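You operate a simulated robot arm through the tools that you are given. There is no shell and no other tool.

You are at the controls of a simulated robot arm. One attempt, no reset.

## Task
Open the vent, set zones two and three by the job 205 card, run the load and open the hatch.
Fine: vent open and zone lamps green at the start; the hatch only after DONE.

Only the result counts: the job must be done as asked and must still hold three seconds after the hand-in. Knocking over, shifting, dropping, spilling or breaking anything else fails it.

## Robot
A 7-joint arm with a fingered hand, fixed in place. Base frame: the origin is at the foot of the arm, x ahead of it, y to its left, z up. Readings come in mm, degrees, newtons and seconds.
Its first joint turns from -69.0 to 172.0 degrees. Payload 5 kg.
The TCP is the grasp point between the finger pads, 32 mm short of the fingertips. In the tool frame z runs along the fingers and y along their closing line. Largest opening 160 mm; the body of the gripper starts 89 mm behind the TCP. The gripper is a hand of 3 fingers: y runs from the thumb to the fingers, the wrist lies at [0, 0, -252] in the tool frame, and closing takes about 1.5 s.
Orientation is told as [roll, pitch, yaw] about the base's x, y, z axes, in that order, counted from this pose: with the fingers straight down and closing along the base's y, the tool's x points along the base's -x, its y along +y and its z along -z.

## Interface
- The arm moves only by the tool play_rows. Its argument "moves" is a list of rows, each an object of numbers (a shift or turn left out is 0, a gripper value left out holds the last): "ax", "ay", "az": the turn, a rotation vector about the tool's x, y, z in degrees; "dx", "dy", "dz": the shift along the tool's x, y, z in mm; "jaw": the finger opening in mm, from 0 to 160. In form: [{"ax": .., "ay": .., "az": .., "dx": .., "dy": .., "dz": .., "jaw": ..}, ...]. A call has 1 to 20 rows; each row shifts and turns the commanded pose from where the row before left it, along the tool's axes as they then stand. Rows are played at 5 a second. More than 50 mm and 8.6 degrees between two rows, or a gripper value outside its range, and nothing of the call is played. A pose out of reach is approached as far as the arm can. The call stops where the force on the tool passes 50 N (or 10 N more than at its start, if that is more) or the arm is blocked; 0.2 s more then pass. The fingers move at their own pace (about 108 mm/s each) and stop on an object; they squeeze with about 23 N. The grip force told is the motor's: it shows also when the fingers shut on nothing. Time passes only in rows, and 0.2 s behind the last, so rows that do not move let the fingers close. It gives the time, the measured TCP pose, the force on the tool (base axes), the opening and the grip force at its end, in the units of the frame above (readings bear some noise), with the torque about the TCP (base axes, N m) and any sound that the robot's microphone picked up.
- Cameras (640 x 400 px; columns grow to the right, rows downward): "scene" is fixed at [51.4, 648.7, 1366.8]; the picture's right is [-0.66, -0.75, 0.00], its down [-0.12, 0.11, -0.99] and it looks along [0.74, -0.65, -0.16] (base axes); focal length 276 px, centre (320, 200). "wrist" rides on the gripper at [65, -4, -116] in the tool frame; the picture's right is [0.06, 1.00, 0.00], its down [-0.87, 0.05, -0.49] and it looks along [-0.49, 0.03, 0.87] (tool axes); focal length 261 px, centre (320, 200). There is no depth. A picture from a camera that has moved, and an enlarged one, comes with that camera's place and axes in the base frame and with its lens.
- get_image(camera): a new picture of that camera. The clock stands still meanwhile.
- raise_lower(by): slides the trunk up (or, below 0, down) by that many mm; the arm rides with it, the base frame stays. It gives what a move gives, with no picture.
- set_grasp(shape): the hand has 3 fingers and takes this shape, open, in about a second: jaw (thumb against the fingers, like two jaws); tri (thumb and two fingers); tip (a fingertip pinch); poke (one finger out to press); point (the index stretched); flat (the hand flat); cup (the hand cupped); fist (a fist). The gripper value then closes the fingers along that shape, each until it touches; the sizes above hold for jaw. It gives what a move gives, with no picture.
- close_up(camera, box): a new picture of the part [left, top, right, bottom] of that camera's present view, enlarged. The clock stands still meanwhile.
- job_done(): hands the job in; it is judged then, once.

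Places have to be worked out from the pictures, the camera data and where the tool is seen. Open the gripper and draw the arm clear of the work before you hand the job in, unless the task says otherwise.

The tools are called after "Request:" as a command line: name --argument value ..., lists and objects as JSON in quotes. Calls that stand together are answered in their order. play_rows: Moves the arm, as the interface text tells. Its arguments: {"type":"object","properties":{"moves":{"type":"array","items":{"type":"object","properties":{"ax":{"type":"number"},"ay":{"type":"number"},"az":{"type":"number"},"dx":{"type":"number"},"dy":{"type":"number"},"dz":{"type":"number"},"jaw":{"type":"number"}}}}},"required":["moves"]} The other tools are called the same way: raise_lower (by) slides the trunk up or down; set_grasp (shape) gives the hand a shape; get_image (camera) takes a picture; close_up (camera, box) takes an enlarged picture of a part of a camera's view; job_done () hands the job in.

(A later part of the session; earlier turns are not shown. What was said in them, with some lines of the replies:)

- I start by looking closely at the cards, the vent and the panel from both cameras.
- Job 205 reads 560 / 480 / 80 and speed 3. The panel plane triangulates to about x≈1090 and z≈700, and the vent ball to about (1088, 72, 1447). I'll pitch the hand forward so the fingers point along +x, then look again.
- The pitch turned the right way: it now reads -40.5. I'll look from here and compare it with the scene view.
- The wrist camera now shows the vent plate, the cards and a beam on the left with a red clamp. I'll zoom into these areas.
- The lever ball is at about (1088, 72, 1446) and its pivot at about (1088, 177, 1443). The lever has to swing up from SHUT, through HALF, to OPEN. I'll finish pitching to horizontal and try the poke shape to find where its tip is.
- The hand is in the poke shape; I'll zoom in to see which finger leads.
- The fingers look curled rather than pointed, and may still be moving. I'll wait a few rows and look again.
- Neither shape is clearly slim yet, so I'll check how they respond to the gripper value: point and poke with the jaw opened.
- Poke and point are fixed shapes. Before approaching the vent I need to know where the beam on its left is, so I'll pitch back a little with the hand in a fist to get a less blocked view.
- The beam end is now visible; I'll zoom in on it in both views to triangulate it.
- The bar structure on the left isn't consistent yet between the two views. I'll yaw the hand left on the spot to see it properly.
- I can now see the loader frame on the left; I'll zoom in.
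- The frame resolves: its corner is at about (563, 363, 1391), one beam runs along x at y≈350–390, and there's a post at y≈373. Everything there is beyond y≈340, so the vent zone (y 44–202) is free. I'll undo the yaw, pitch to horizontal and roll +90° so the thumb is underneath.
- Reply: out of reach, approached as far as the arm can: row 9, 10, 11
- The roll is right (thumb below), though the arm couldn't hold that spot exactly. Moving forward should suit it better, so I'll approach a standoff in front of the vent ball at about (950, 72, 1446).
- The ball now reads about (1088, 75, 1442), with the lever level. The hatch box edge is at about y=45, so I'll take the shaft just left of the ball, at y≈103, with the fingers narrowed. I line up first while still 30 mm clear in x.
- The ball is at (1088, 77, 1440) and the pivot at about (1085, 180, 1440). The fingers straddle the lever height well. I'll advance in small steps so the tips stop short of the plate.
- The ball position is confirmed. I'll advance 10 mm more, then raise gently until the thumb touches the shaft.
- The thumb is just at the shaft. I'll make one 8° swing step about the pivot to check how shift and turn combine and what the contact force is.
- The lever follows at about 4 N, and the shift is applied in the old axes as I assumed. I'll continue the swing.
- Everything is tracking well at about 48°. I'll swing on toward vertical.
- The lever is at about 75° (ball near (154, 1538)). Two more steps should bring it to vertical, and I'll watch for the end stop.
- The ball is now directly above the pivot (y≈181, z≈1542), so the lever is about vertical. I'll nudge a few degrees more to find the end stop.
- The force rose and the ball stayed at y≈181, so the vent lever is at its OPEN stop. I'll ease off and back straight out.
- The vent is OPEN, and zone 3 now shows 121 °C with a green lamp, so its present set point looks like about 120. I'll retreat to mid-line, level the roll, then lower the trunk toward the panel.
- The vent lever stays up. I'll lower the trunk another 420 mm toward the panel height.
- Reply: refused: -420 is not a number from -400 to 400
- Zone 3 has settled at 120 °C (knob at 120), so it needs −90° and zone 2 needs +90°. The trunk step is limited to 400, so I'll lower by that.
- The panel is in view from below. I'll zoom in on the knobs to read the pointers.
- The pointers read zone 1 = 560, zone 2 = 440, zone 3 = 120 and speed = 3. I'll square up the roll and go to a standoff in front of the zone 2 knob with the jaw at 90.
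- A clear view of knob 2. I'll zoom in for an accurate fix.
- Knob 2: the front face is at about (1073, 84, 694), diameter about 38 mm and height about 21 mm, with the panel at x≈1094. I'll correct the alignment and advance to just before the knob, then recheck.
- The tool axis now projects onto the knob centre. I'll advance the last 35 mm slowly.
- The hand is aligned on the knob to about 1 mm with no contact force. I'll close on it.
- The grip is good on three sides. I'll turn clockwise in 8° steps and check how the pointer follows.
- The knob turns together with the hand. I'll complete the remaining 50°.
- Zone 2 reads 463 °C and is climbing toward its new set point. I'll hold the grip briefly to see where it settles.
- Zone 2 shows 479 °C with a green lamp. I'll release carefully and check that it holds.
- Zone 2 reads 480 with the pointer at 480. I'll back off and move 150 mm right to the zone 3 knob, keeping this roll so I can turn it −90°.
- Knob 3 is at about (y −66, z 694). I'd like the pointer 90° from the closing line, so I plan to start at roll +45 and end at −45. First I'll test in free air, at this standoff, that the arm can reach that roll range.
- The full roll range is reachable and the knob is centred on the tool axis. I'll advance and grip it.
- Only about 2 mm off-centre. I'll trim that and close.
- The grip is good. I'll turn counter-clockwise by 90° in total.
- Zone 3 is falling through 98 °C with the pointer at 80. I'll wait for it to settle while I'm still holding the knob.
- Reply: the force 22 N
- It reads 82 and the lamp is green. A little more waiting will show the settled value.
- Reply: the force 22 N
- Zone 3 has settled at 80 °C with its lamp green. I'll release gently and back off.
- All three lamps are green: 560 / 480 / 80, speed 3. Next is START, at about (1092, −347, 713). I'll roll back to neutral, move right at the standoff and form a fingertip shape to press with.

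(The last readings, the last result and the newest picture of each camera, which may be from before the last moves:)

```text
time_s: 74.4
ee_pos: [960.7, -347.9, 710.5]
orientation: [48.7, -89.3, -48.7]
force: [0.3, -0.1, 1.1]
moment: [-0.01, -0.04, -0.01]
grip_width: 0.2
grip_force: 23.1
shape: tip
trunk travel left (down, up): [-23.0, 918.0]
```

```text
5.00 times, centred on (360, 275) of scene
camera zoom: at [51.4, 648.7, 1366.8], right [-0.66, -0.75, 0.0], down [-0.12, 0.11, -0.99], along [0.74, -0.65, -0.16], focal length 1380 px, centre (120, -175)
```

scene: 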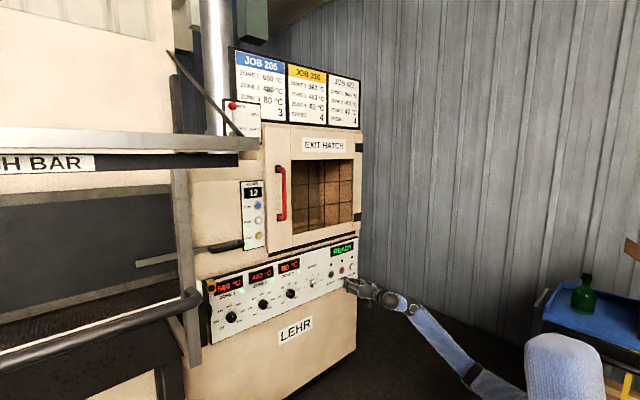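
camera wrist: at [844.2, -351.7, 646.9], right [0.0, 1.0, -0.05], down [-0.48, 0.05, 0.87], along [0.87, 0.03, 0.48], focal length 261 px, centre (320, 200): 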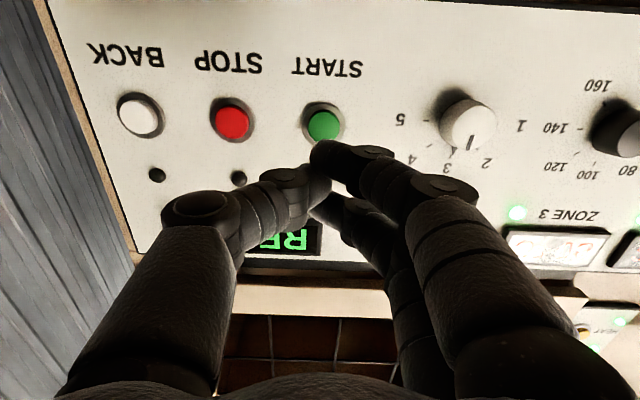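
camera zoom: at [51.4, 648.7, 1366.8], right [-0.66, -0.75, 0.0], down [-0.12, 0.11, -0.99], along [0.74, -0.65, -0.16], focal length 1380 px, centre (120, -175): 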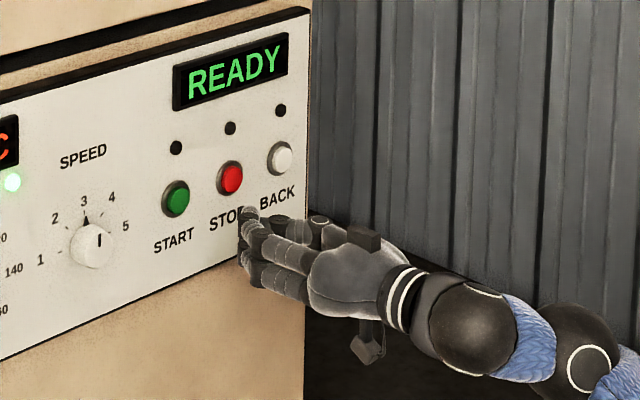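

START's face is at about (1088, −344, 704). All three fingertips would straddle the bezel, so I'll use the lone thumb of the jaw shape instead: opening 50 puts the thumb centre about 33 mm to the right of the TCP. I'll set that and check.

Request:
set_grasp --shape "jaw"

Request:
play_rows --moves '[{"jaw": 50, "dx": 6.5, "dy": 18}, {"dy": 18.5}, {"dz": 30}, {"dz": 30}]'

Request:
get_image --camera "wrist"

Request:
close_up --camera "wrist" --box '[180, 80, 460, 260]'

```text
time_s: 75.3
ee_pos: [959.8, -349.8, 710.4]
orientation: [48.9, -89.3, -48.8]
force: [0.2, 0.8, 0.5]
moment: [0.02, -0.02, -0.03]
grip_width: 159.9
grip_force: 0.0
shape: jaw
trunk travel left (down, up): [-23.0, 918.0]
```

```text
time_s: 76.3
ee_pos: [1017.9, -311.5, 702.7]
orientation: [48.3, -89.3, -48.4]
force: [-0.7, 0.8, -0.1]
moment: [0.01, 0.03, 0.04]
grip_width: 50.3
grip_force: 0.1
shape: jaw
trunk travel left (down, up): [-23.0, 918.0]
```

```text
taken
camera wrist: at [902.5, -314.6, 638.5], right [0.0, 1.0, -0.05], down [-0.48, 0.05, 0.87], along [0.87, 0.03, 0.48], focal length 261 px, centre (320, 200)
```

wrist: 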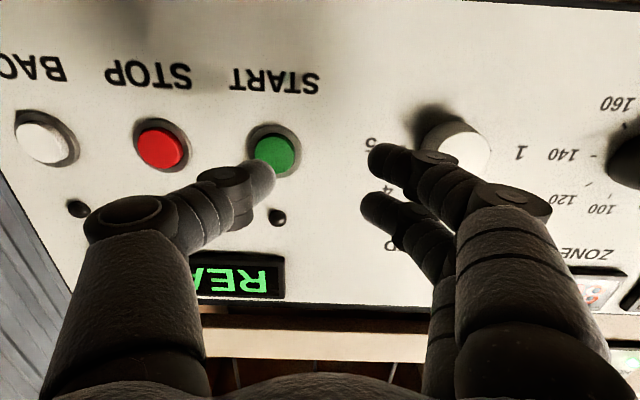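

```text
2.22 times, centred on (320, 170) of wrist
camera zoom: at [902.5, -314.6, 638.5], right [0.0, 1.0, -0.05], down [-0.48, 0.05, 0.87], along [0.87, 0.03, 0.48], focal length 579 px, centre (320, 267)
```

zoom: 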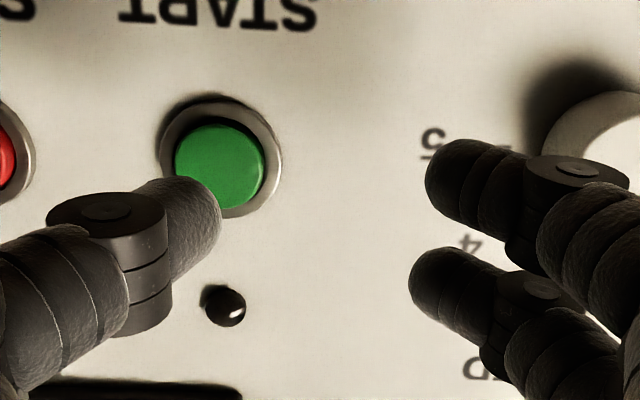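

The thumb tip is lined up with START (y −344, z ≈704). I'll advance carefully to touch and press.

Request:
play_rows --moves '[{"dz": 15, "dx": -1.5}, {"dz": 15}, {"dz": 4}, {"dz": 4}]'

Request:
close_up --camera "wrist" --box '[180, 80, 460, 260]'

Request:
close_up --camera "scene" --box '[195, 230, 375, 340]'

```text
time_s: 77.3
ee_pos: [1056.9, -310.3, 704.0]
orientation: [47.4, -89.2, -47.5]
force: [-3.0, -0.7, -0.5]
moment: [0.02, 0.01, -0.09]
grip_width: 50.6
grip_force: 0.1
shape: jaw
trunk travel left (down, up): [-23.0, 918.0]
heard: click
```

```text
2.22 times, centred on (320, 170) of wrist
camera zoom: at [940.7, -313.6, 640.6], right [0.0, 1.0, -0.05], down [-0.48, 0.05, 0.87], along [0.88, 0.03, 0.48], focal length 579 px, centre (320, 267)
```

zoom: 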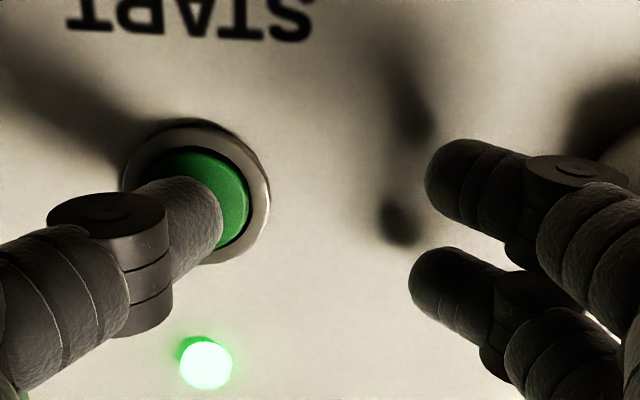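

```text
3.56 times, centred on (285, 285) of scene
camera zoom: at [51.4, 648.7, 1366.8], right [-0.66, -0.75, 0.0], down [-0.12, 0.11, -0.99], along [0.74, -0.65, -0.16], focal length 981 px, centre (444, -102)
```

zoom: 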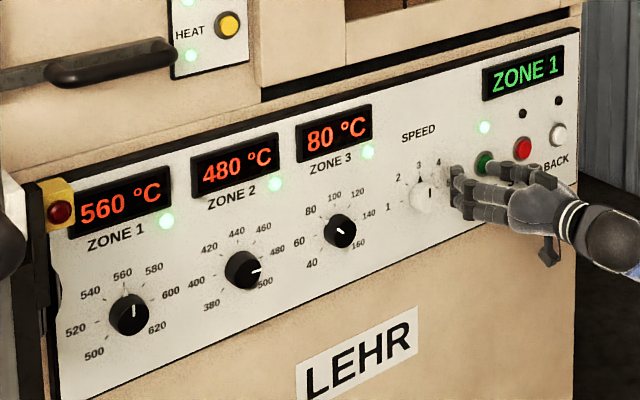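

I heard the START click: its lamp is on, the display shows ZONE 1, and all zone lamps were green with the vent open. I'll withdraw and prepare for the hatch while the load runs.

Request:
play_rows --moves '[{"dz": -20}, {"dz": -45}, {"dz": -45}, {"dz": -45}, {"dy": 45}, {"dy": 45}, {"dy": 45}, {"dy": 45}, {"dy": 45}, {"dy": 45}]'

Request:
raise_lower --by 400

Request:
get_image --camera "wrist"

Request:
get_image --camera "scene"

Request:
close_up --camera "scene" --box '[195, 230, 375, 340]'

```text
time_s: 79.5
ee_pos: [902.4, -41.9, 708.6]
orientation: [52.1, -89.3, -52.3]
force: [0.5, -1.4, -0.1]
moment: [0.0, -0.01, 0.06]
grip_width: 50.2
grip_force: 0.0
shape: jaw
trunk travel left (down, up): [-23.0, 918.0]
```

```text
time_s: 83.4
ee_pos: [902.7, -40.2, 1108.7]
orientation: [48.1, -89.3, -48.2]
force: [0.0, -0.1, 0.7]
moment: [0.04, 0.01, -0.01]
grip_width: 50.3
grip_force: 0.0
shape: jaw
trunk travel left (down, up): [-423.0, 517.0]
```

```text
taken
camera wrist: at [786.2, -42.6, 1044.2], right [0.0, 1.0, -0.05], down [-0.48, 0.05, 0.87], along [0.87, 0.03, 0.48], focal length 261 px, centre (320, 200)
```

wrist: 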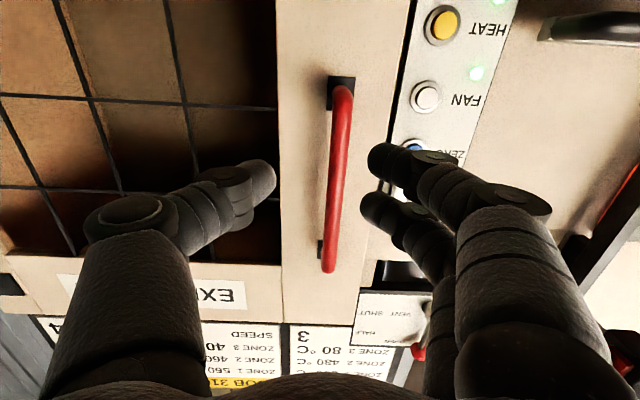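

```text
taken
```

scene: 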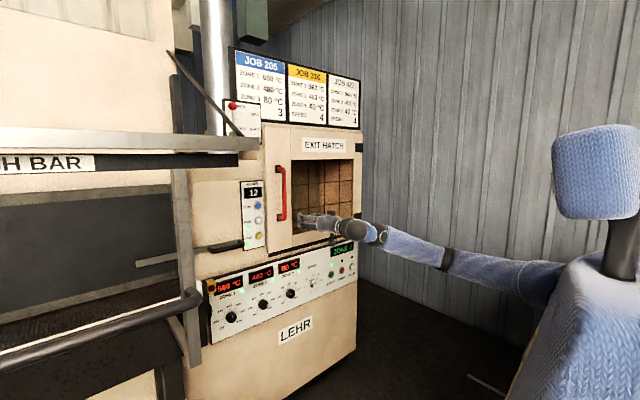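

```text
3.56 times, centred on (285, 285) of scene
camera zoom: at [51.4, 648.7, 1366.8], right [-0.66, -0.75, 0.0], down [-0.12, 0.11, -0.99], along [0.74, -0.65, -0.16], focal length 981 px, centre (444, -102)
```

zoom: 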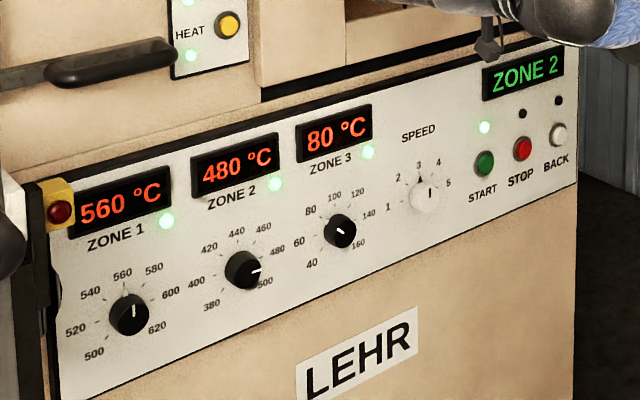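

It is running (ZONE 2). I'll measure the hatch handle and the hinge side precisely.

Request:
close_up --camera "scene" --box '[250, 120, 370, 260]'

Request:
close_up --camera "wrist" --box '[240, 40, 440, 300]'

```text
2.86 times, centred on (310, 190) of scene
camera zoom: at [51.4, 648.7, 1366.8], right [-0.66, -0.75, 0.0], down [-0.12, 0.11, -0.99], along [0.74, -0.65, -0.16], focal length 789 px, centre (349, 229)
```

zoom: 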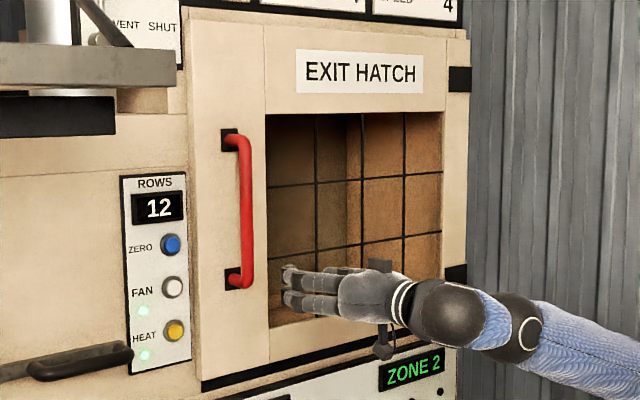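

```text
1.54 times, centred on (340, 170) of wrist
camera zoom: at [786.2, -42.6, 1044.2], right [0.0, 1.0, -0.05], down [-0.48, 0.05, 0.87], along [0.87, 0.03, 0.48], focal length 401 px, centre (289, 246)
```

zoom: 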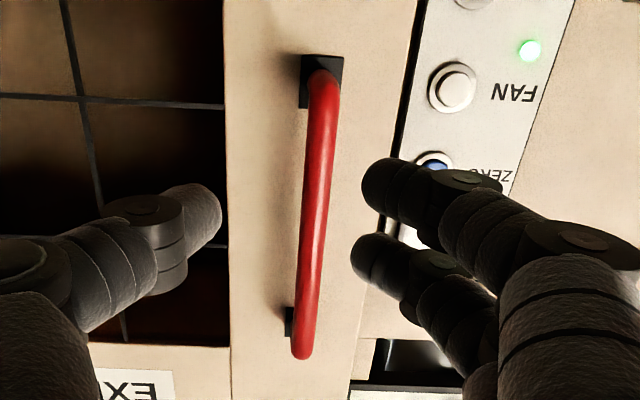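

The handle bar is at about x=1050, y=−16, z 1074–1298, and the hinge line is at about (1095, −580), so the pull radius is about 566 mm. I'll move to a standoff at handle mid-height and wait for DONE without touching it.

Request:
raise_lower --by 77

Request:
play_rows --moves '[{"dy": 24, "jaw": 80}, {"dz": 30}, {"dz": 20}]'

Request:
get_image --camera "wrist"

Request:
close_up --camera "scene" --box '[195, 230, 375, 340]'

```text
time_s: 84.5
ee_pos: [902.3, -40.2, 1183.8]
orientation: [47.1, -89.3, -47.2]
force: [-0.9, 0.3, 0.1]
moment: [0.02, -0.04, 0.0]
grip_width: 49.8
grip_force: 0.0
shape: jaw
trunk travel left (down, up): [-500.0, 440.0]
```

```text
time_s: 85.3
ee_pos: [954.1, -13.9, 1184.9]
orientation: [46.9, -89.3, -46.8]
force: [-0.7, 0.2, -0.8]
moment: [-0.02, -0.03, 0.03]
grip_width: 79.5
grip_force: 0.1
shape: jaw
trunk travel left (down, up): [-500.0, 440.0]
```

```text
taken
camera wrist: at [837.0, -18.5, 1121.4], right [0.0, 1.0, -0.05], down [-0.48, 0.05, 0.87], along [0.87, 0.03, 0.48], focal length 261 px, centre (320, 200)
```

wrist: 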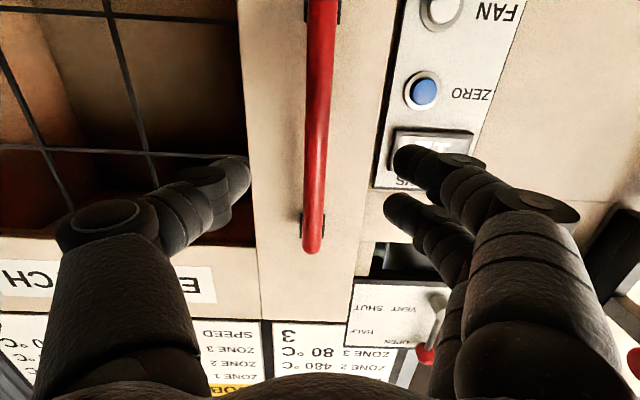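

```text
3.56 times, centred on (285, 285) of scene
camera zoom: at [51.4, 648.7, 1366.8], right [-0.66, -0.75, 0.0], down [-0.12, 0.11, -0.99], along [0.74, -0.65, -0.16], focal length 981 px, centre (444, -102)
```

zoom: 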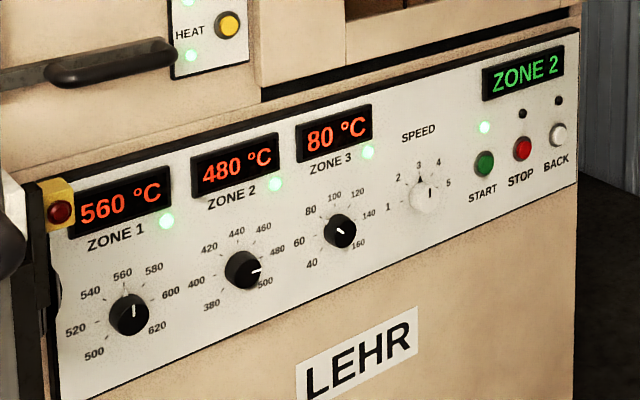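

Still ZONE 2. I'll wait here, with the fingers narrowed so they stay away from the ROWS buttons later.

Request:
play_rows --moves '[{"jaw": 60}, {"dz": 0}, {"dz": 0}, {"dz": 0}, {"dz": 0}, {"dz": 0}, {"dz": 0}, {"dz": 0}, {"dz": 0}, {"dz": 0}, {"dz": 0}, {"dz": 0}, {"dz": 0}, {"dz": 0}, {"dz": 0}, {"dz": 0}, {"dz": 0}, {"dz": 0}, {"dz": 0}, {"dz": 0}]'

Request:
close_up --camera "scene" --box '[195, 230, 375, 340]'

Request:
close_up --camera "wrist" --box '[220, 100, 460, 260]'

```text
time_s: 89.5
ee_pos: [952.5, -15.5, 1186.1]
orientation: [48.1, -89.3, -48.1]
force: [0.2, -0.3, 0.0]
moment: [-0.01, 0.03, 0.01]
grip_width: 60.8
grip_force: 0.0
shape: jaw
trunk travel left (down, up): [-500.0, 440.0]
```

```text
3.56 times, centred on (285, 285) of scene
camera zoom: at [51.4, 648.7, 1366.8], right [-0.66, -0.75, 0.0], down [-0.12, 0.11, -0.99], along [0.74, -0.65, -0.16], focal length 981 px, centre (444, -102)
```

zoom: 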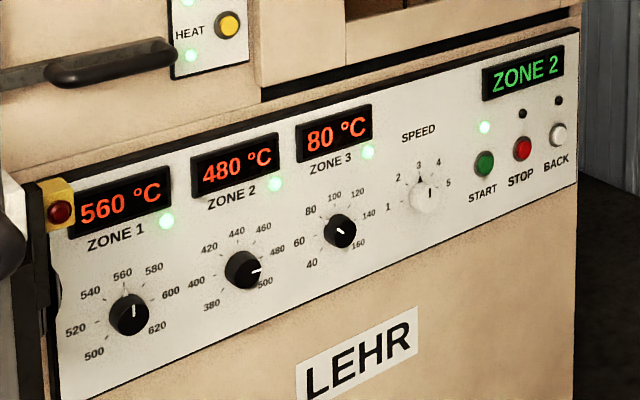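

```text
2.50 times, centred on (340, 180) of wrist
camera zoom: at [836.9, -18.9, 1121.5], right [0.0, 1.0, -0.05], down [-0.48, 0.05, 0.87], along [0.87, 0.03, 0.48], focal length 652 px, centre (270, 250)
```

zoom: 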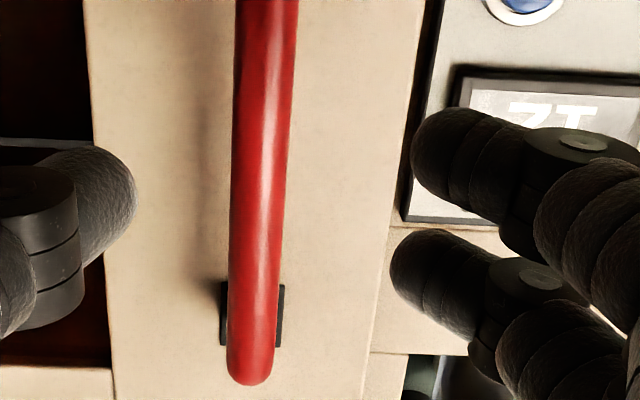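

The display still reads ZONE 2, so I keep waiting.

Request:
play_rows --moves '[{"dz": 0}, {"dz": 0}, {"dz": 0}, {"dz": 0}, {"dz": 0}, {"dz": 0}, {"dz": 0}, {"dz": 0}, {"dz": 0}, {"dz": 0}, {"dz": 0}, {"dz": 0}, {"dz": 0}, {"dz": 0}, {"dz": 0}, {"dz": 0}, {"dz": 0}, {"dz": 0}, {"dz": 0}, {"dz": 0}]'

Request:
close_up --camera "scene" --box '[195, 230, 375, 340]'

```text
time_s: 93.7
ee_pos: [953.9, -15.6, 1185.9]
orientation: [48.0, -89.3, -48.0]
force: [-0.2, 0.0, -0.1]
moment: [0.01, -0.01, 0.03]
grip_width: 60.3
grip_force: 0.0
shape: jaw
trunk travel left (down, up): [-500.0, 440.0]
```

```text
3.56 times, centred on (285, 285) of scene
camera zoom: at [51.4, 648.7, 1366.8], right [-0.66, -0.75, 0.0], down [-0.12, 0.11, -0.99], along [0.74, -0.65, -0.16], focal length 981 px, centre (444, -102)
```

zoom: 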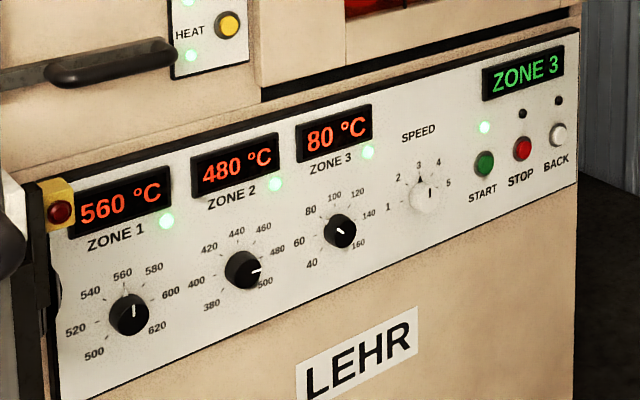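

It is now in ZONE 3, and a red load is arriving behind the window. I'll keep waiting.

Request:
play_rows --moves '[{"dz": 0}, {"dz": 0}, {"dz": 0}, {"dz": 0}, {"dz": 0}, {"dz": 0}, {"dz": 0}, {"dz": 0}, {"dz": 0}, {"dz": 0}, {"dz": 0}, {"dz": 0}, {"dz": 0}, {"dz": 0}, {"dz": 0}, {"dz": 0}, {"dz": 0}, {"dz": 0}, {"dz": 0}, {"dz": 0}]'

Request:
play_rows --moves '[{"dz": 0}, {"dz": 0}, {"dz": 0}, {"dz": 0}, {"dz": 0}, {"dz": 0}, {"dz": 0}, {"dz": 0}, {"dz": 0}, {"dz": 0}]'

Request:
close_up --camera "scene" --box '[195, 230, 375, 340]'

Request:
get_image --camera "scene"

```text
time_s: 97.9
ee_pos: [952.8, -14.9, 1185.7]
orientation: [48.0, -89.5, -47.9]
force: [-0.4, 0.6, -0.4]
moment: [-0.01, 0.02, -0.02]
grip_width: 60.4
grip_force: 0.1
shape: jaw
trunk travel left (down, up): [-500.0, 440.0]
```

```text
time_s: 100.1
ee_pos: [952.1, -15.8, 1185.8]
orientation: [48.0, -89.3, -48.2]
force: [0.2, 0.4, 0.3]
moment: [0.0, -0.02, 0.02]
grip_width: 60.5
grip_force: 0.1
shape: jaw
trunk travel left (down, up): [-500.0, 440.0]
```

```text
3.56 times, centred on (285, 285) of scene
camera zoom: at [51.4, 648.7, 1366.8], right [-0.66, -0.75, 0.0], down [-0.12, 0.11, -0.99], along [0.74, -0.65, -0.16], focal length 981 px, centre (444, -102)
```

zoom: 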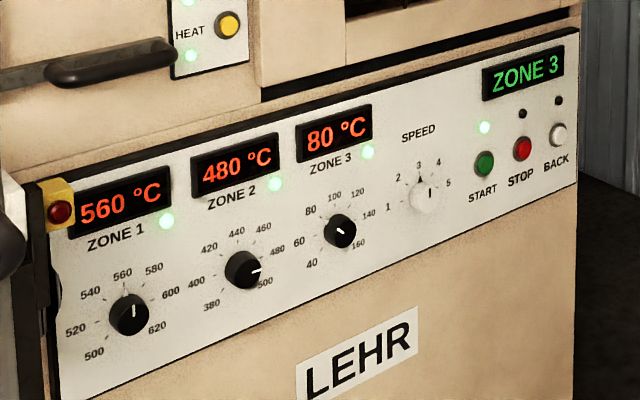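

```text
taken
```

scene: 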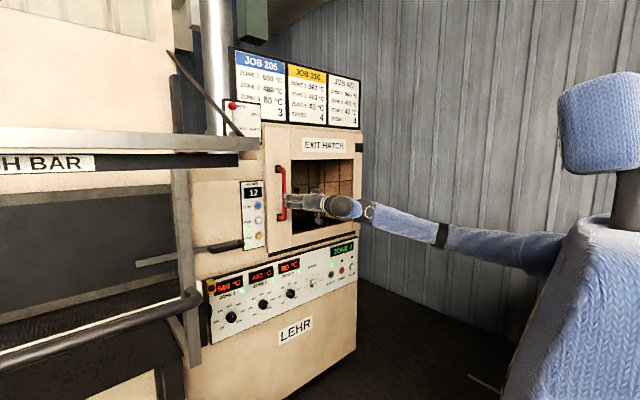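

Still ZONE 3, so I keep waiting for DONE.

Request:
play_rows --moves '[{"dz": 0}, {"dz": 0}, {"dz": 0}, {"dz": 0}, {"dz": 0}, {"dz": 0}, {"dz": 0}, {"dz": 0}, {"dz": 0}, {"dz": 0}, {"dz": 0}, {"dz": 0}, {"dz": 0}, {"dz": 0}, {"dz": 0}]'

Request:
close_up --camera "scene" --box '[195, 230, 375, 340]'

```text
time_s: 103.3
ee_pos: [953.0, -15.1, 1185.4]
orientation: [48.0, -89.3, -48.0]
force: [1.0, 0.3, 0.6]
moment: [0.01, -0.01, 0.0]
grip_width: 60.5
grip_force: 0.0
shape: jaw
trunk travel left (down, up): [-500.0, 440.0]
```

```text
3.56 times, centred on (285, 285) of scene
camera zoom: at [51.4, 648.7, 1366.8], right [-0.66, -0.75, 0.0], down [-0.12, 0.11, -0.99], along [0.74, -0.65, -0.16], focal length 981 px, centre (444, -102)
```

zoom: 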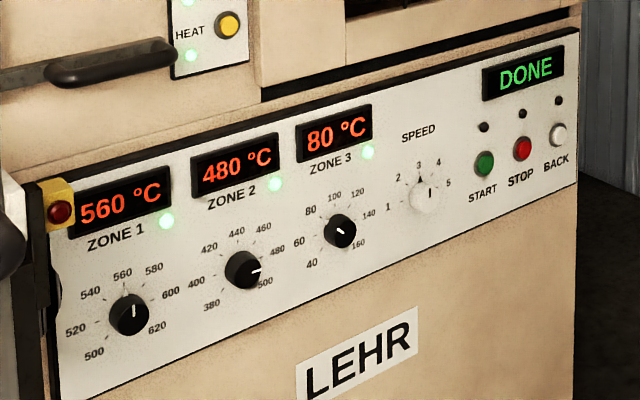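

DONE is showing. I'll advance around the handle bar (bar at y≈−16).

Request:
play_rows --moves '[{"dz": 35}, {"dz": 30}, {"dz": 15}]'

Request:
get_image --camera "wrist"

Request:
close_up --camera "scene" --box '[230, 130, 370, 240]'

```text
time_s: 104.1
ee_pos: [1033.0, -14.5, 1184.0]
orientation: [48.5, -89.3, -48.5]
force: [0.4, 0.0, 0.2]
moment: [0.01, 0.0, 0.01]
grip_width: 60.4
grip_force: 0.0
shape: jaw
trunk travel left (down, up): [-500.0, 440.0]
```

```text
taken
camera wrist: at [917.4, -18.7, 1119.8], right [0.0, 1.0, -0.05], down [-0.48, 0.05, 0.87], along [0.87, 0.03, 0.48], focal length 261 px, centre (320, 200)
```

wrist: 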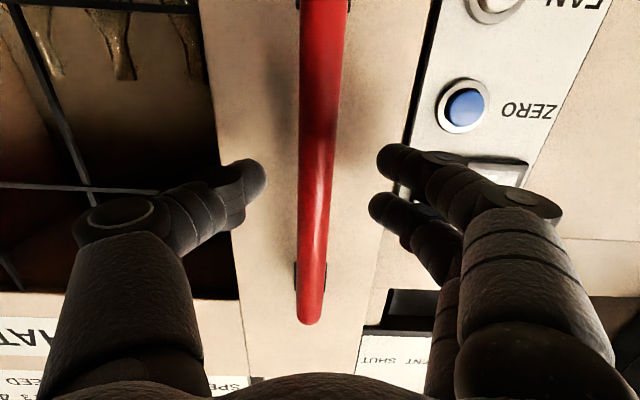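

```text
3.64 times, centred on (300, 185) of scene
camera zoom: at [51.4, 648.7, 1366.8], right [-0.66, -0.75, 0.0], down [-0.12, 0.11, -0.99], along [0.74, -0.65, -0.16], focal length 1004 px, centre (393, 254)
```

zoom: 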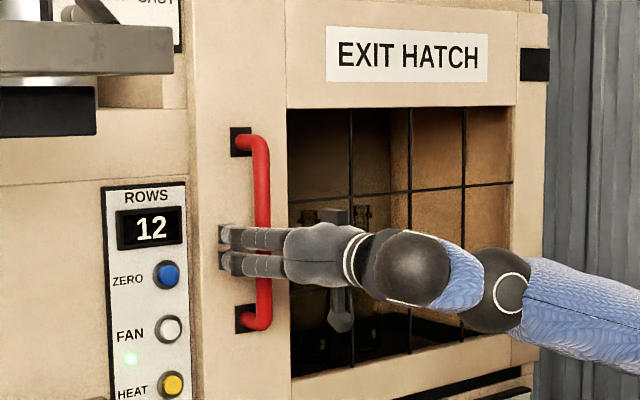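

The bar sits centred between thumb and fingers. I'll advance a bit more and close on it.

Request:
play_rows --moves '[{"dz": 8}, {"dz": 6}, {"jaw": 10}, {"jaw": 10}, {"jaw": 10}, {"jaw": 10}]'

Request:
get_image --camera "wrist"

```text
time_s: 105.5
ee_pos: [1046.2, -15.1, 1184.1]
orientation: [48.6, -89.2, -48.7]
force: [-0.2, -1.2, 0.6]
moment: [0.01, 0.01, -0.06]
grip_width: 10.7
grip_force: 0.1
shape: jaw
trunk travel left (down, up): [-500.0, 440.0]
```

```text
taken
camera wrist: at [929.8, -19.1, 1120.3], right [0.0, 1.0, -0.05], down [-0.48, 0.05, 0.87], along [0.87, 0.03, 0.48], focal length 261 px, centre (320, 200)
```

wrist: 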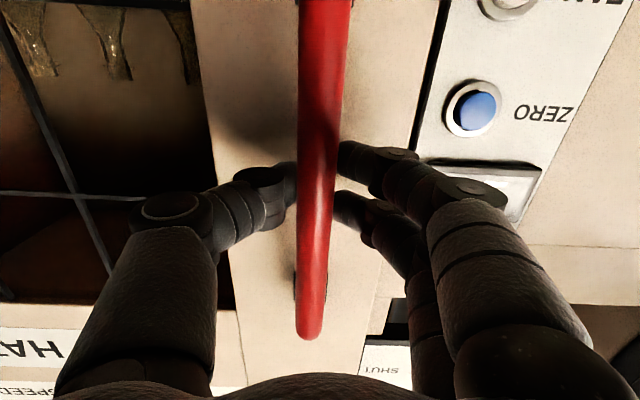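

The fingers flank the bar (reading 10.7, which is about bar width). I'll squeeze firmly and make a first small pull along the door's arc.

Request:
play_rows --moves '[{"jaw": 0}, {"jaw": 0}, {"jaw": 0}, {"dz": -5, "dy": -0.4, "ax": -0.5}, {"dz": -5, "dy": -0.4, "ax": -0.5}, {"dz": -5, "dy": -0.4, "ax": -0.5}]'

Request:
get_image --camera "wrist"

Request:
close_up --camera "scene" --box '[230, 130, 370, 240]'

```text
time_s: 106.9
ee_pos: [1031.5, -18.4, 1184.2]
orientation: [51.1, -89.2, -49.6]
force: [2.3, -11.0, 2.6]
moment: [-0.02, -0.03, -0.07]
grip_width: 1.6
grip_force: 23.2
shape: jaw
trunk travel left (down, up): [-500.0, 440.0]
```

```text
taken
camera wrist: at [914.9, -24.1, 1120.1], right [-0.03, 1.0, -0.05], down [-0.49, 0.03, 0.87], along [0.87, 0.05, 0.48], focal length 261 px, centre (320, 200)
```

wrist: 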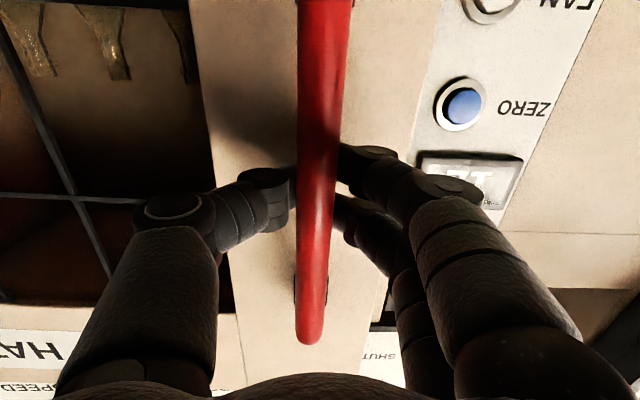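

```text
3.64 times, centred on (300, 185) of scene
camera zoom: at [51.4, 648.7, 1366.8], right [-0.66, -0.75, 0.0], down [-0.12, 0.11, -0.99], along [0.74, -0.65, -0.16], focal length 1004 px, centre (393, 254)
```

zoom: 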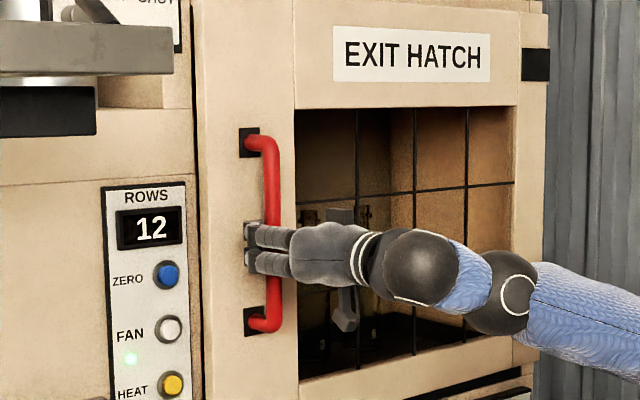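

The hatch is moving, with a gap opening on its left side. I'll continue along the arc in 1.5–2° steps.

Request:
play_rows --moves '[{"dz": -15, "dy": -1.4, "ax": -1.5}, {"dz": -15, "dy": -1.4, "ax": -1.5}, {"dz": -19.7, "dy": -2.05, "ax": -2}, {"dz": -19.7, "dy": -2.05, "ax": -2}]'

Request:
get_image --camera "wrist"

Request:
get_image --camera "scene"

```text
time_s: 107.9
ee_pos: [962.5, -28.6, 1184.1]
orientation: [60.7, -89.2, -52.1]
force: [1.1, -14.8, -1.3]
moment: [0.07, 0.04, -0.04]
grip_width: 0.1
grip_force: 22.5
shape: jaw
trunk travel left (down, up): [-500.0, 440.0]
```

```text
taken
camera wrist: at [847.8, -49.0, 1121.4], right [-0.15, 0.99, -0.05], down [-0.49, -0.03, 0.87], along [0.86, 0.15, 0.49], focal length 261 px, centre (320, 200)
```

wrist: 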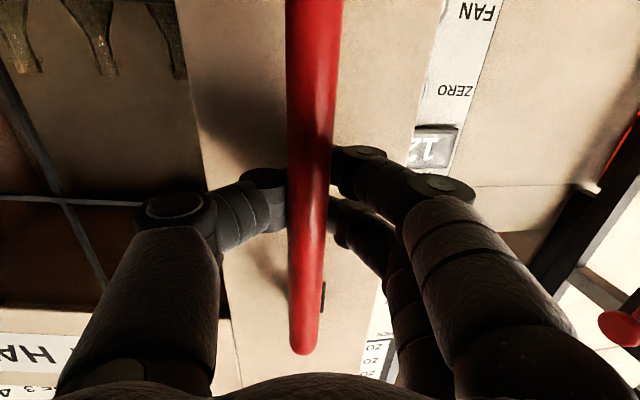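

```text
taken
```

scene: 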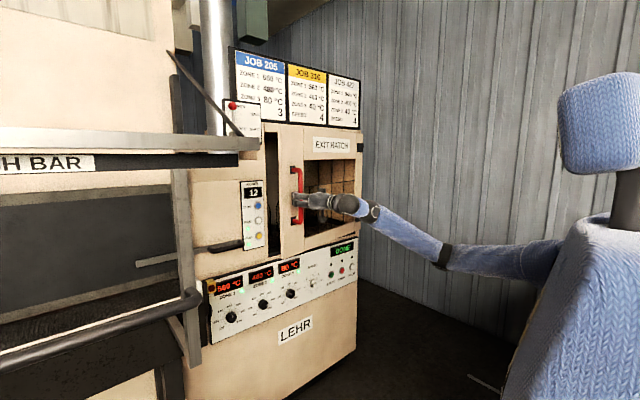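

Tracking well (door about 8.5°, force about 15 N). I'll continue with 3° steps.

Request:
play_rows --moves '[{"dz": -29.5, "dy": -3.5, "ax": -3}, {"dz": -29.5, "dy": -3.5, "ax": -3}, {"dz": -29.5, "dy": -3.5, "ax": -3}, {"dz": -29.5, "dy": -3.5, "ax": -3}]'

Request:
get_image --camera "wrist"

Request:
get_image --camera "scene"

```text
time_s: 108.9
ee_pos: [851.1, -70.3, 1184.8]
orientation: [73.0, -89.2, -52.4]
force: [5.7, -13.1, 0.7]
moment: [0.0, 0.02, 0.06]
grip_width: 0.1
grip_force: 23.0
shape: jaw
trunk travel left (down, up): [-500.0, 440.0]
```

```text
taken
camera wrist: at [742.9, -113.5, 1121.2], right [-0.35, 0.94, -0.05], down [-0.47, -0.13, 0.87], along [0.81, 0.33, 0.49], focal length 261 px, centre (320, 200)
```

wrist: 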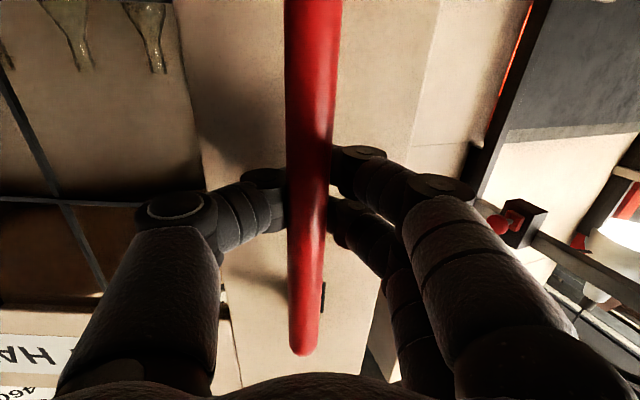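

```text
taken
```

scene: 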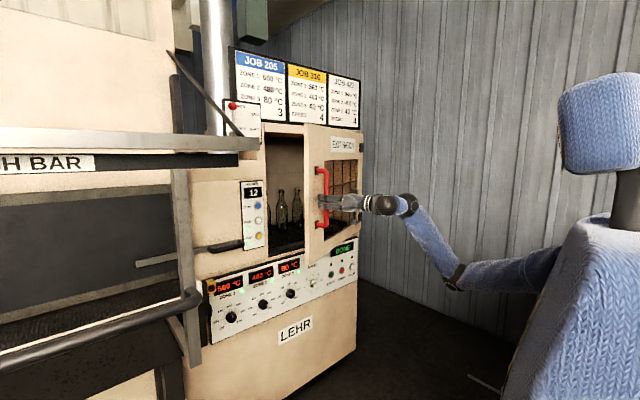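

The hatch is at about 20° with the bottles visible inside, and the motion is smooth. Continuing.

Request:
play_rows --moves '[{"dz": -29.5, "dy": -3.5, "ax": -3}, {"dz": -29.5, "dy": -3.5, "ax": -3}, {"dz": -29.5, "dy": -3.5, "ax": -3}, {"dz": -29.5, "dy": -3.5, "ax": -3}, {"dz": -29.5, "dy": -3.5, "ax": -3}]'

Request:
get_image --camera "wrist"

Request:
get_image --camera "scene"

```text
time_s: 110.1
ee_pos: [728.3, -149.9, 1185.0]
orientation: [82.9, -89.2, -47.3]
force: [9.6, -12.4, 1.6]
moment: [-0.03, 0.03, 0.05]
grip_width: 0.0
grip_force: 23.6
shape: jaw
trunk travel left (down, up): [-500.0, 440.0]
```

```text
taken
camera wrist: at [635.9, -219.7, 1120.7], right [-0.58, 0.81, -0.05], down [-0.42, -0.25, 0.87], along [0.7, 0.53, 0.49], focal length 261 px, centre (320, 200)
```

wrist: 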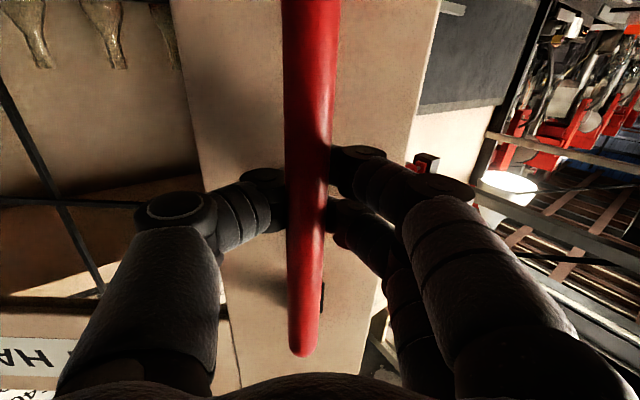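

```text
taken
```

scene: 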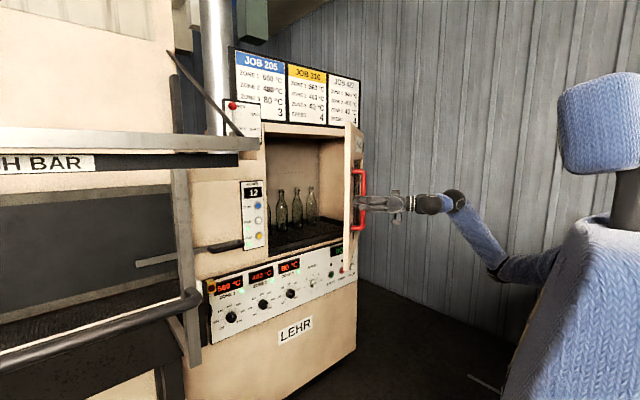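

It is at about 35° and holding well. I'll continue the arc.

Request:
play_rows --moves '[{"dz": -29.5, "dy": -3.6, "ax": -3}, {"dz": -29.5, "dy": -3.6, "ax": -3}, {"dz": -29.5, "dy": -3.6, "ax": -3}, {"dz": -29.5, "dy": -3.6, "ax": -3}, {"dz": -29.5, "dy": -3.6, "ax": -3}]'

Request:
get_image --camera "scene"

Request:
get_image --camera "wrist"

```text
time_s: 111.3
ee_pos: [628.8, -262.5, 1186.1]
orientation: [98.5, -89.2, -47.8]
force: [8.2, -7.3, -2.4]
moment: [-0.02, 0.03, 0.05]
grip_width: 0.0
grip_force: 22.6
shape: jaw
trunk travel left (down, up): [-500.0, 440.0]
```

```text
taken
```

scene: 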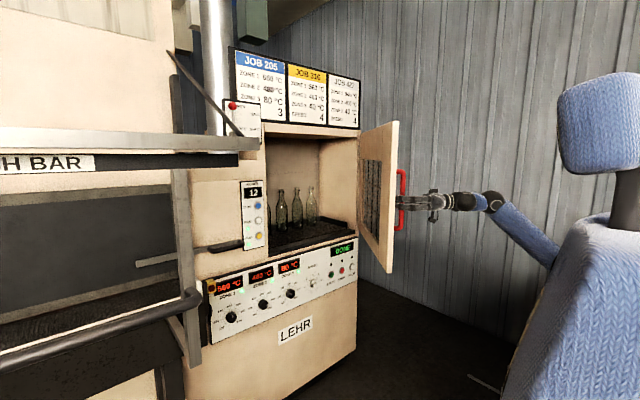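

```text
taken
camera wrist: at [557.7, -352.9, 1120.5], right [-0.77, 0.63, -0.05], down [-0.35, -0.35, 0.87], along [0.53, 0.69, 0.49], focal length 261 px, centre (320, 200)
```

wrist: 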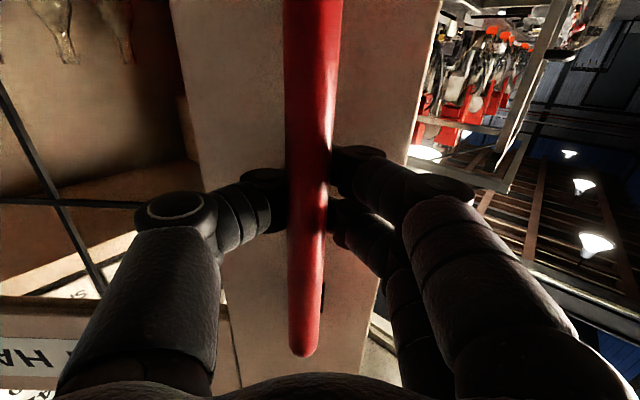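

It is at about 50°. I'll go further in smaller batches and watch the arm's reach.

Request:
play_rows --moves '[{"dz": -29.5, "dy": -3.6, "ax": -3}, {"dz": -29.5, "dy": -3.6, "ax": -3}, {"dz": -29.5, "dy": -3.6, "ax": -3}]'

Request:
get_image --camera "scene"

```text
time_s: 112.1
ee_pos: [583.8, -338.9, 1185.7]
orientation: [110.8, -89.3, -51.4]
force: [6.4, -3.6, -0.8]
moment: [0.0, 0.02, 0.06]
grip_width: 0.1
grip_force: 23.4
shape: jaw
trunk travel left (down, up): [-500.0, 440.0]
```

```text
taken
```

scene: 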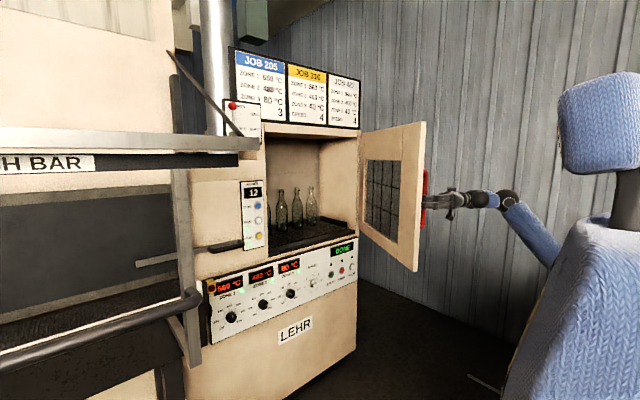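

It is at about 60° with low forces. A few more steps will make it clearly open.

Request:
play_rows --moves '[{"dz": -29.5, "dy": -3.6, "ax": -3}, {"dz": -29.5, "dy": -3.6, "ax": -3}, {"dz": -29.5, "dy": -3.6, "ax": -3}, {"dz": -29.5, "dy": -3.6, "ax": -3}]'

Request:
get_image --camera "scene"

Request:
get_image --camera "wrist"

```text
time_s: 113.1
ee_pos: [546.5, -451.5, 1183.5]
orientation: [124.3, -89.4, -52.7]
force: [0.0, -1.2, 0.2]
moment: [0.0, 0.01, -0.01]
grip_width: 0.0
grip_force: 23.0
shape: jaw
trunk travel left (down, up): [-500.0, 440.0]
```

```text
taken
```

scene: 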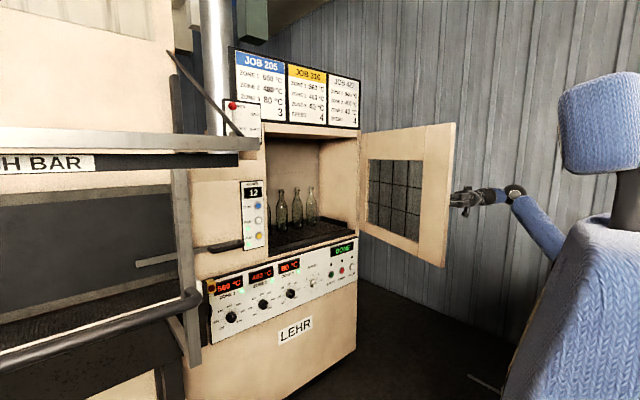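

```text
taken
camera wrist: at [513.4, -561.1, 1117.8], right [-0.95, 0.32, -0.05], down [-0.2, -0.46, 0.87], along [0.25, 0.83, 0.5], focal length 261 px, centre (320, 200)
```

wrist: 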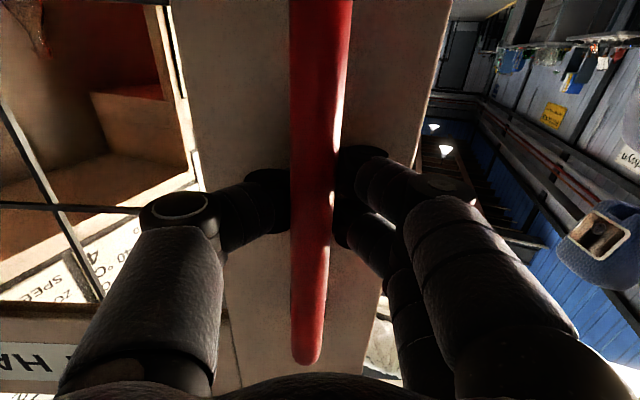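

The hatch is at about 72° with practically no load. I'll do two more steps for margin, then release.

Request:
play_rows --moves '[{"dz": -29.5, "dy": -3.6, "ax": -3}, {"dz": -29.5, "dy": -3.6, "ax": -3}, {"dz": 0}]'

Request:
get_image --camera "scene"

```text
time_s: 113.9
ee_pos: [535.4, -508.7, 1183.5]
orientation: [126.7, -89.2, -49.1]
force: [1.8, 0.3, -0.4]
moment: [0.01, -0.03, 0.03]
grip_width: 0.0
grip_force: 23.5
shape: jaw
trunk travel left (down, up): [-500.0, 440.0]
```

```text
taken
```

scene: 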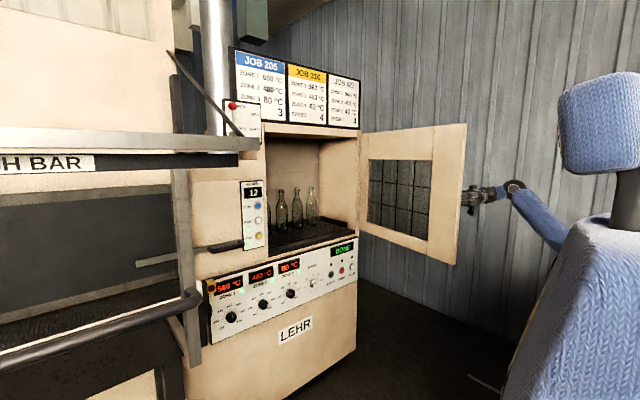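

The hatch is wide open (about 78°). I'll open the fingers and back straight out from the handle.

Request:
play_rows --moves '[{"jaw": 40}, {"jaw": 80}, {"jaw": 80}, {"jaw": 80}, {"dz": -20}, {"dz": -30}]'

Request:
get_image --camera "wrist"

Request:
get_image --camera "scene"

```text
time_s: 115.3
ee_pos: [525.6, -557.0, 1184.3]
orientation: [128.8, -89.3, -51.1]
force: [0.1, -0.2, -0.5]
moment: [0.05, 0.02, 0.02]
grip_width: 79.6
grip_force: 0.1
shape: jaw
trunk travel left (down, up): [-500.0, 440.0]
```

```text
taken
camera wrist: at [503.4, -670.4, 1118.6], right [-0.97, 0.22, -0.05], down [-0.15, -0.48, 0.87], along [0.16, 0.85, 0.5], focal length 261 px, centre (320, 200)
```

wrist: 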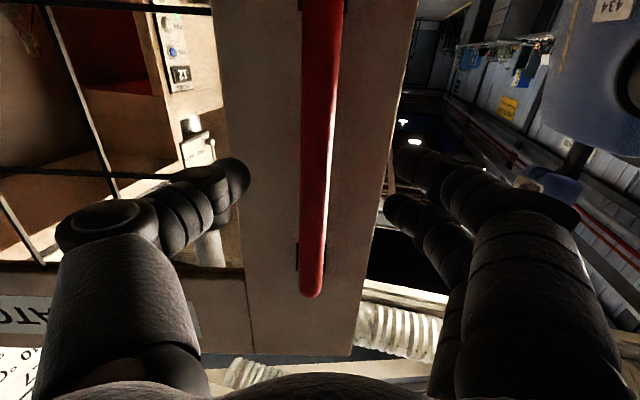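

```text
taken
```

scene: 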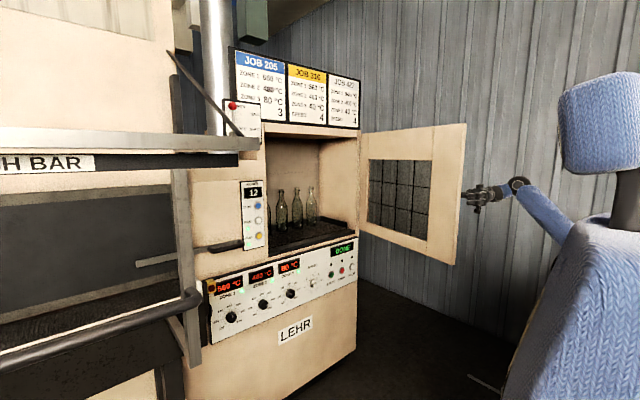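

The door stays where it is and the handle is free of the fingers. I'll draw back further and do a final check of the panel, the vent and the hatch.

Request:
play_rows --moves '[{"dz": -25}, {"dz": -25}, {"dz": -20}]'

Request:
get_image --camera "scene"

Request:
close_up --camera "scene" --box '[195, 230, 375, 340]'

Request:
close_up --camera "scene" --box '[210, 80, 350, 250]'

```text
time_s: 116.1
ee_pos: [508.5, -624.5, 1183.3]
orientation: [130.2, -89.4, -52.7]
force: [-0.5, -0.5, -0.8]
moment: [-0.01, 0.04, -0.02]
grip_width: 79.4
grip_force: 0.1
shape: jaw
trunk travel left (down, up): [-500.0, 440.0]
```

```text
taken
```

scene: 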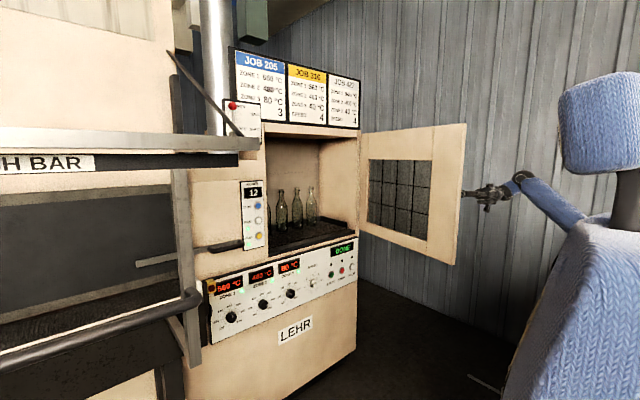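

```text
3.56 times, centred on (285, 285) of scene
camera zoom: at [51.4, 648.7, 1366.8], right [-0.66, -0.75, 0.0], down [-0.12, 0.11, -0.99], along [0.74, -0.65, -0.16], focal length 981 px, centre (444, -102)
```

zoom: 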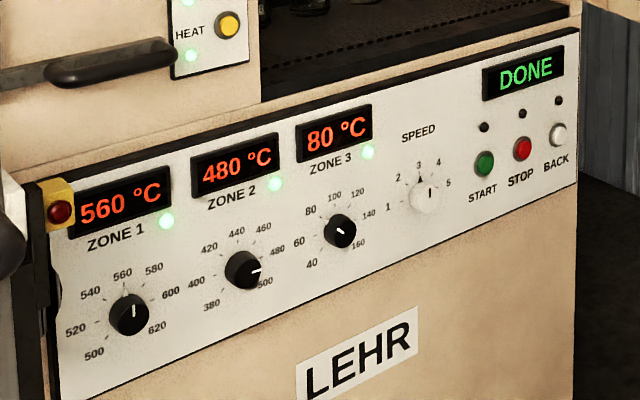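

```text
2.35 times, centred on (280, 165) of scene
camera zoom: at [51.4, 648.7, 1366.8], right [-0.66, -0.75, 0.0], down [-0.12, 0.11, -0.99], along [0.74, -0.65, -0.16], focal length 649 px, centre (414, 282)
```

zoom: 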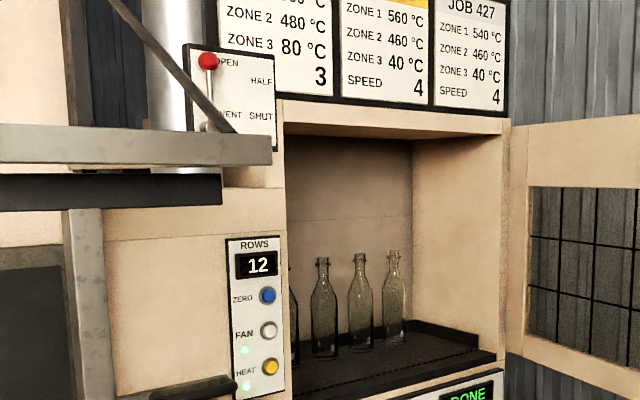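

Everything is in place: vent OPEN, 560/480/80 with green lamps, DONE, hatch wide open and bottles standing. I'll open the gripper fully, clear of the door, and let a moment pass to see that it all holds.

Request:
play_rows --moves '[{"jaw": 160}, {"dz": 0}, {"dz": 0}, {"dz": 0}, {"dz": 0}, {"dz": 0}, {"dz": 0}, {"dz": 0}, {"dz": 0}, {"dz": 0}]'

Request:
get_image --camera "scene"

```text
time_s: 118.3
ee_pos: [509.3, -624.8, 1184.9]
orientation: [127.4, -89.4, -49.9]
force: [0.4, 0.9, 0.1]
moment: [0.02, -0.03, -0.02]
grip_width: 159.9
grip_force: 0.0
shape: jaw
trunk travel left (down, up): [-500.0, 440.0]
```

```text
taken
```

scene: 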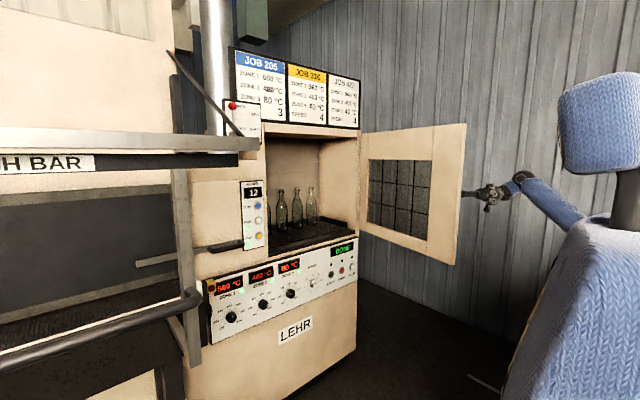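

The picture is unchanged after two seconds: the vent and hatch are open, the panel shows DONE and the arm is clear. I'm handing the job in.

Request:
job_done

```text
The job is handed in.
```

The job is handed in, and every part of it looked right in the last pictures; I haven't seen the verdict.

- **Vent:** the lever was pushed up to its OPEN stop before anything else, and it stayed there.
- **Zones:** zone 2 went from 440 to 480 °C. Zone 3 was set to 80 °C; its knob was at 120 °C. Zone 1 (560 °C) and speed 3 already matched the job 205 card, so I left them alone.
- **Run:** the vent was open and all three zone lamps were green when I pressed START. The display went through ZONE 1, 2 and 3 to DONE.
- **Hatch:** I opened it only after DONE, to about 78°, and it stayed put when released.

The bottles I could see inside were still standing. The hand was open and clear of the door at hand-in.
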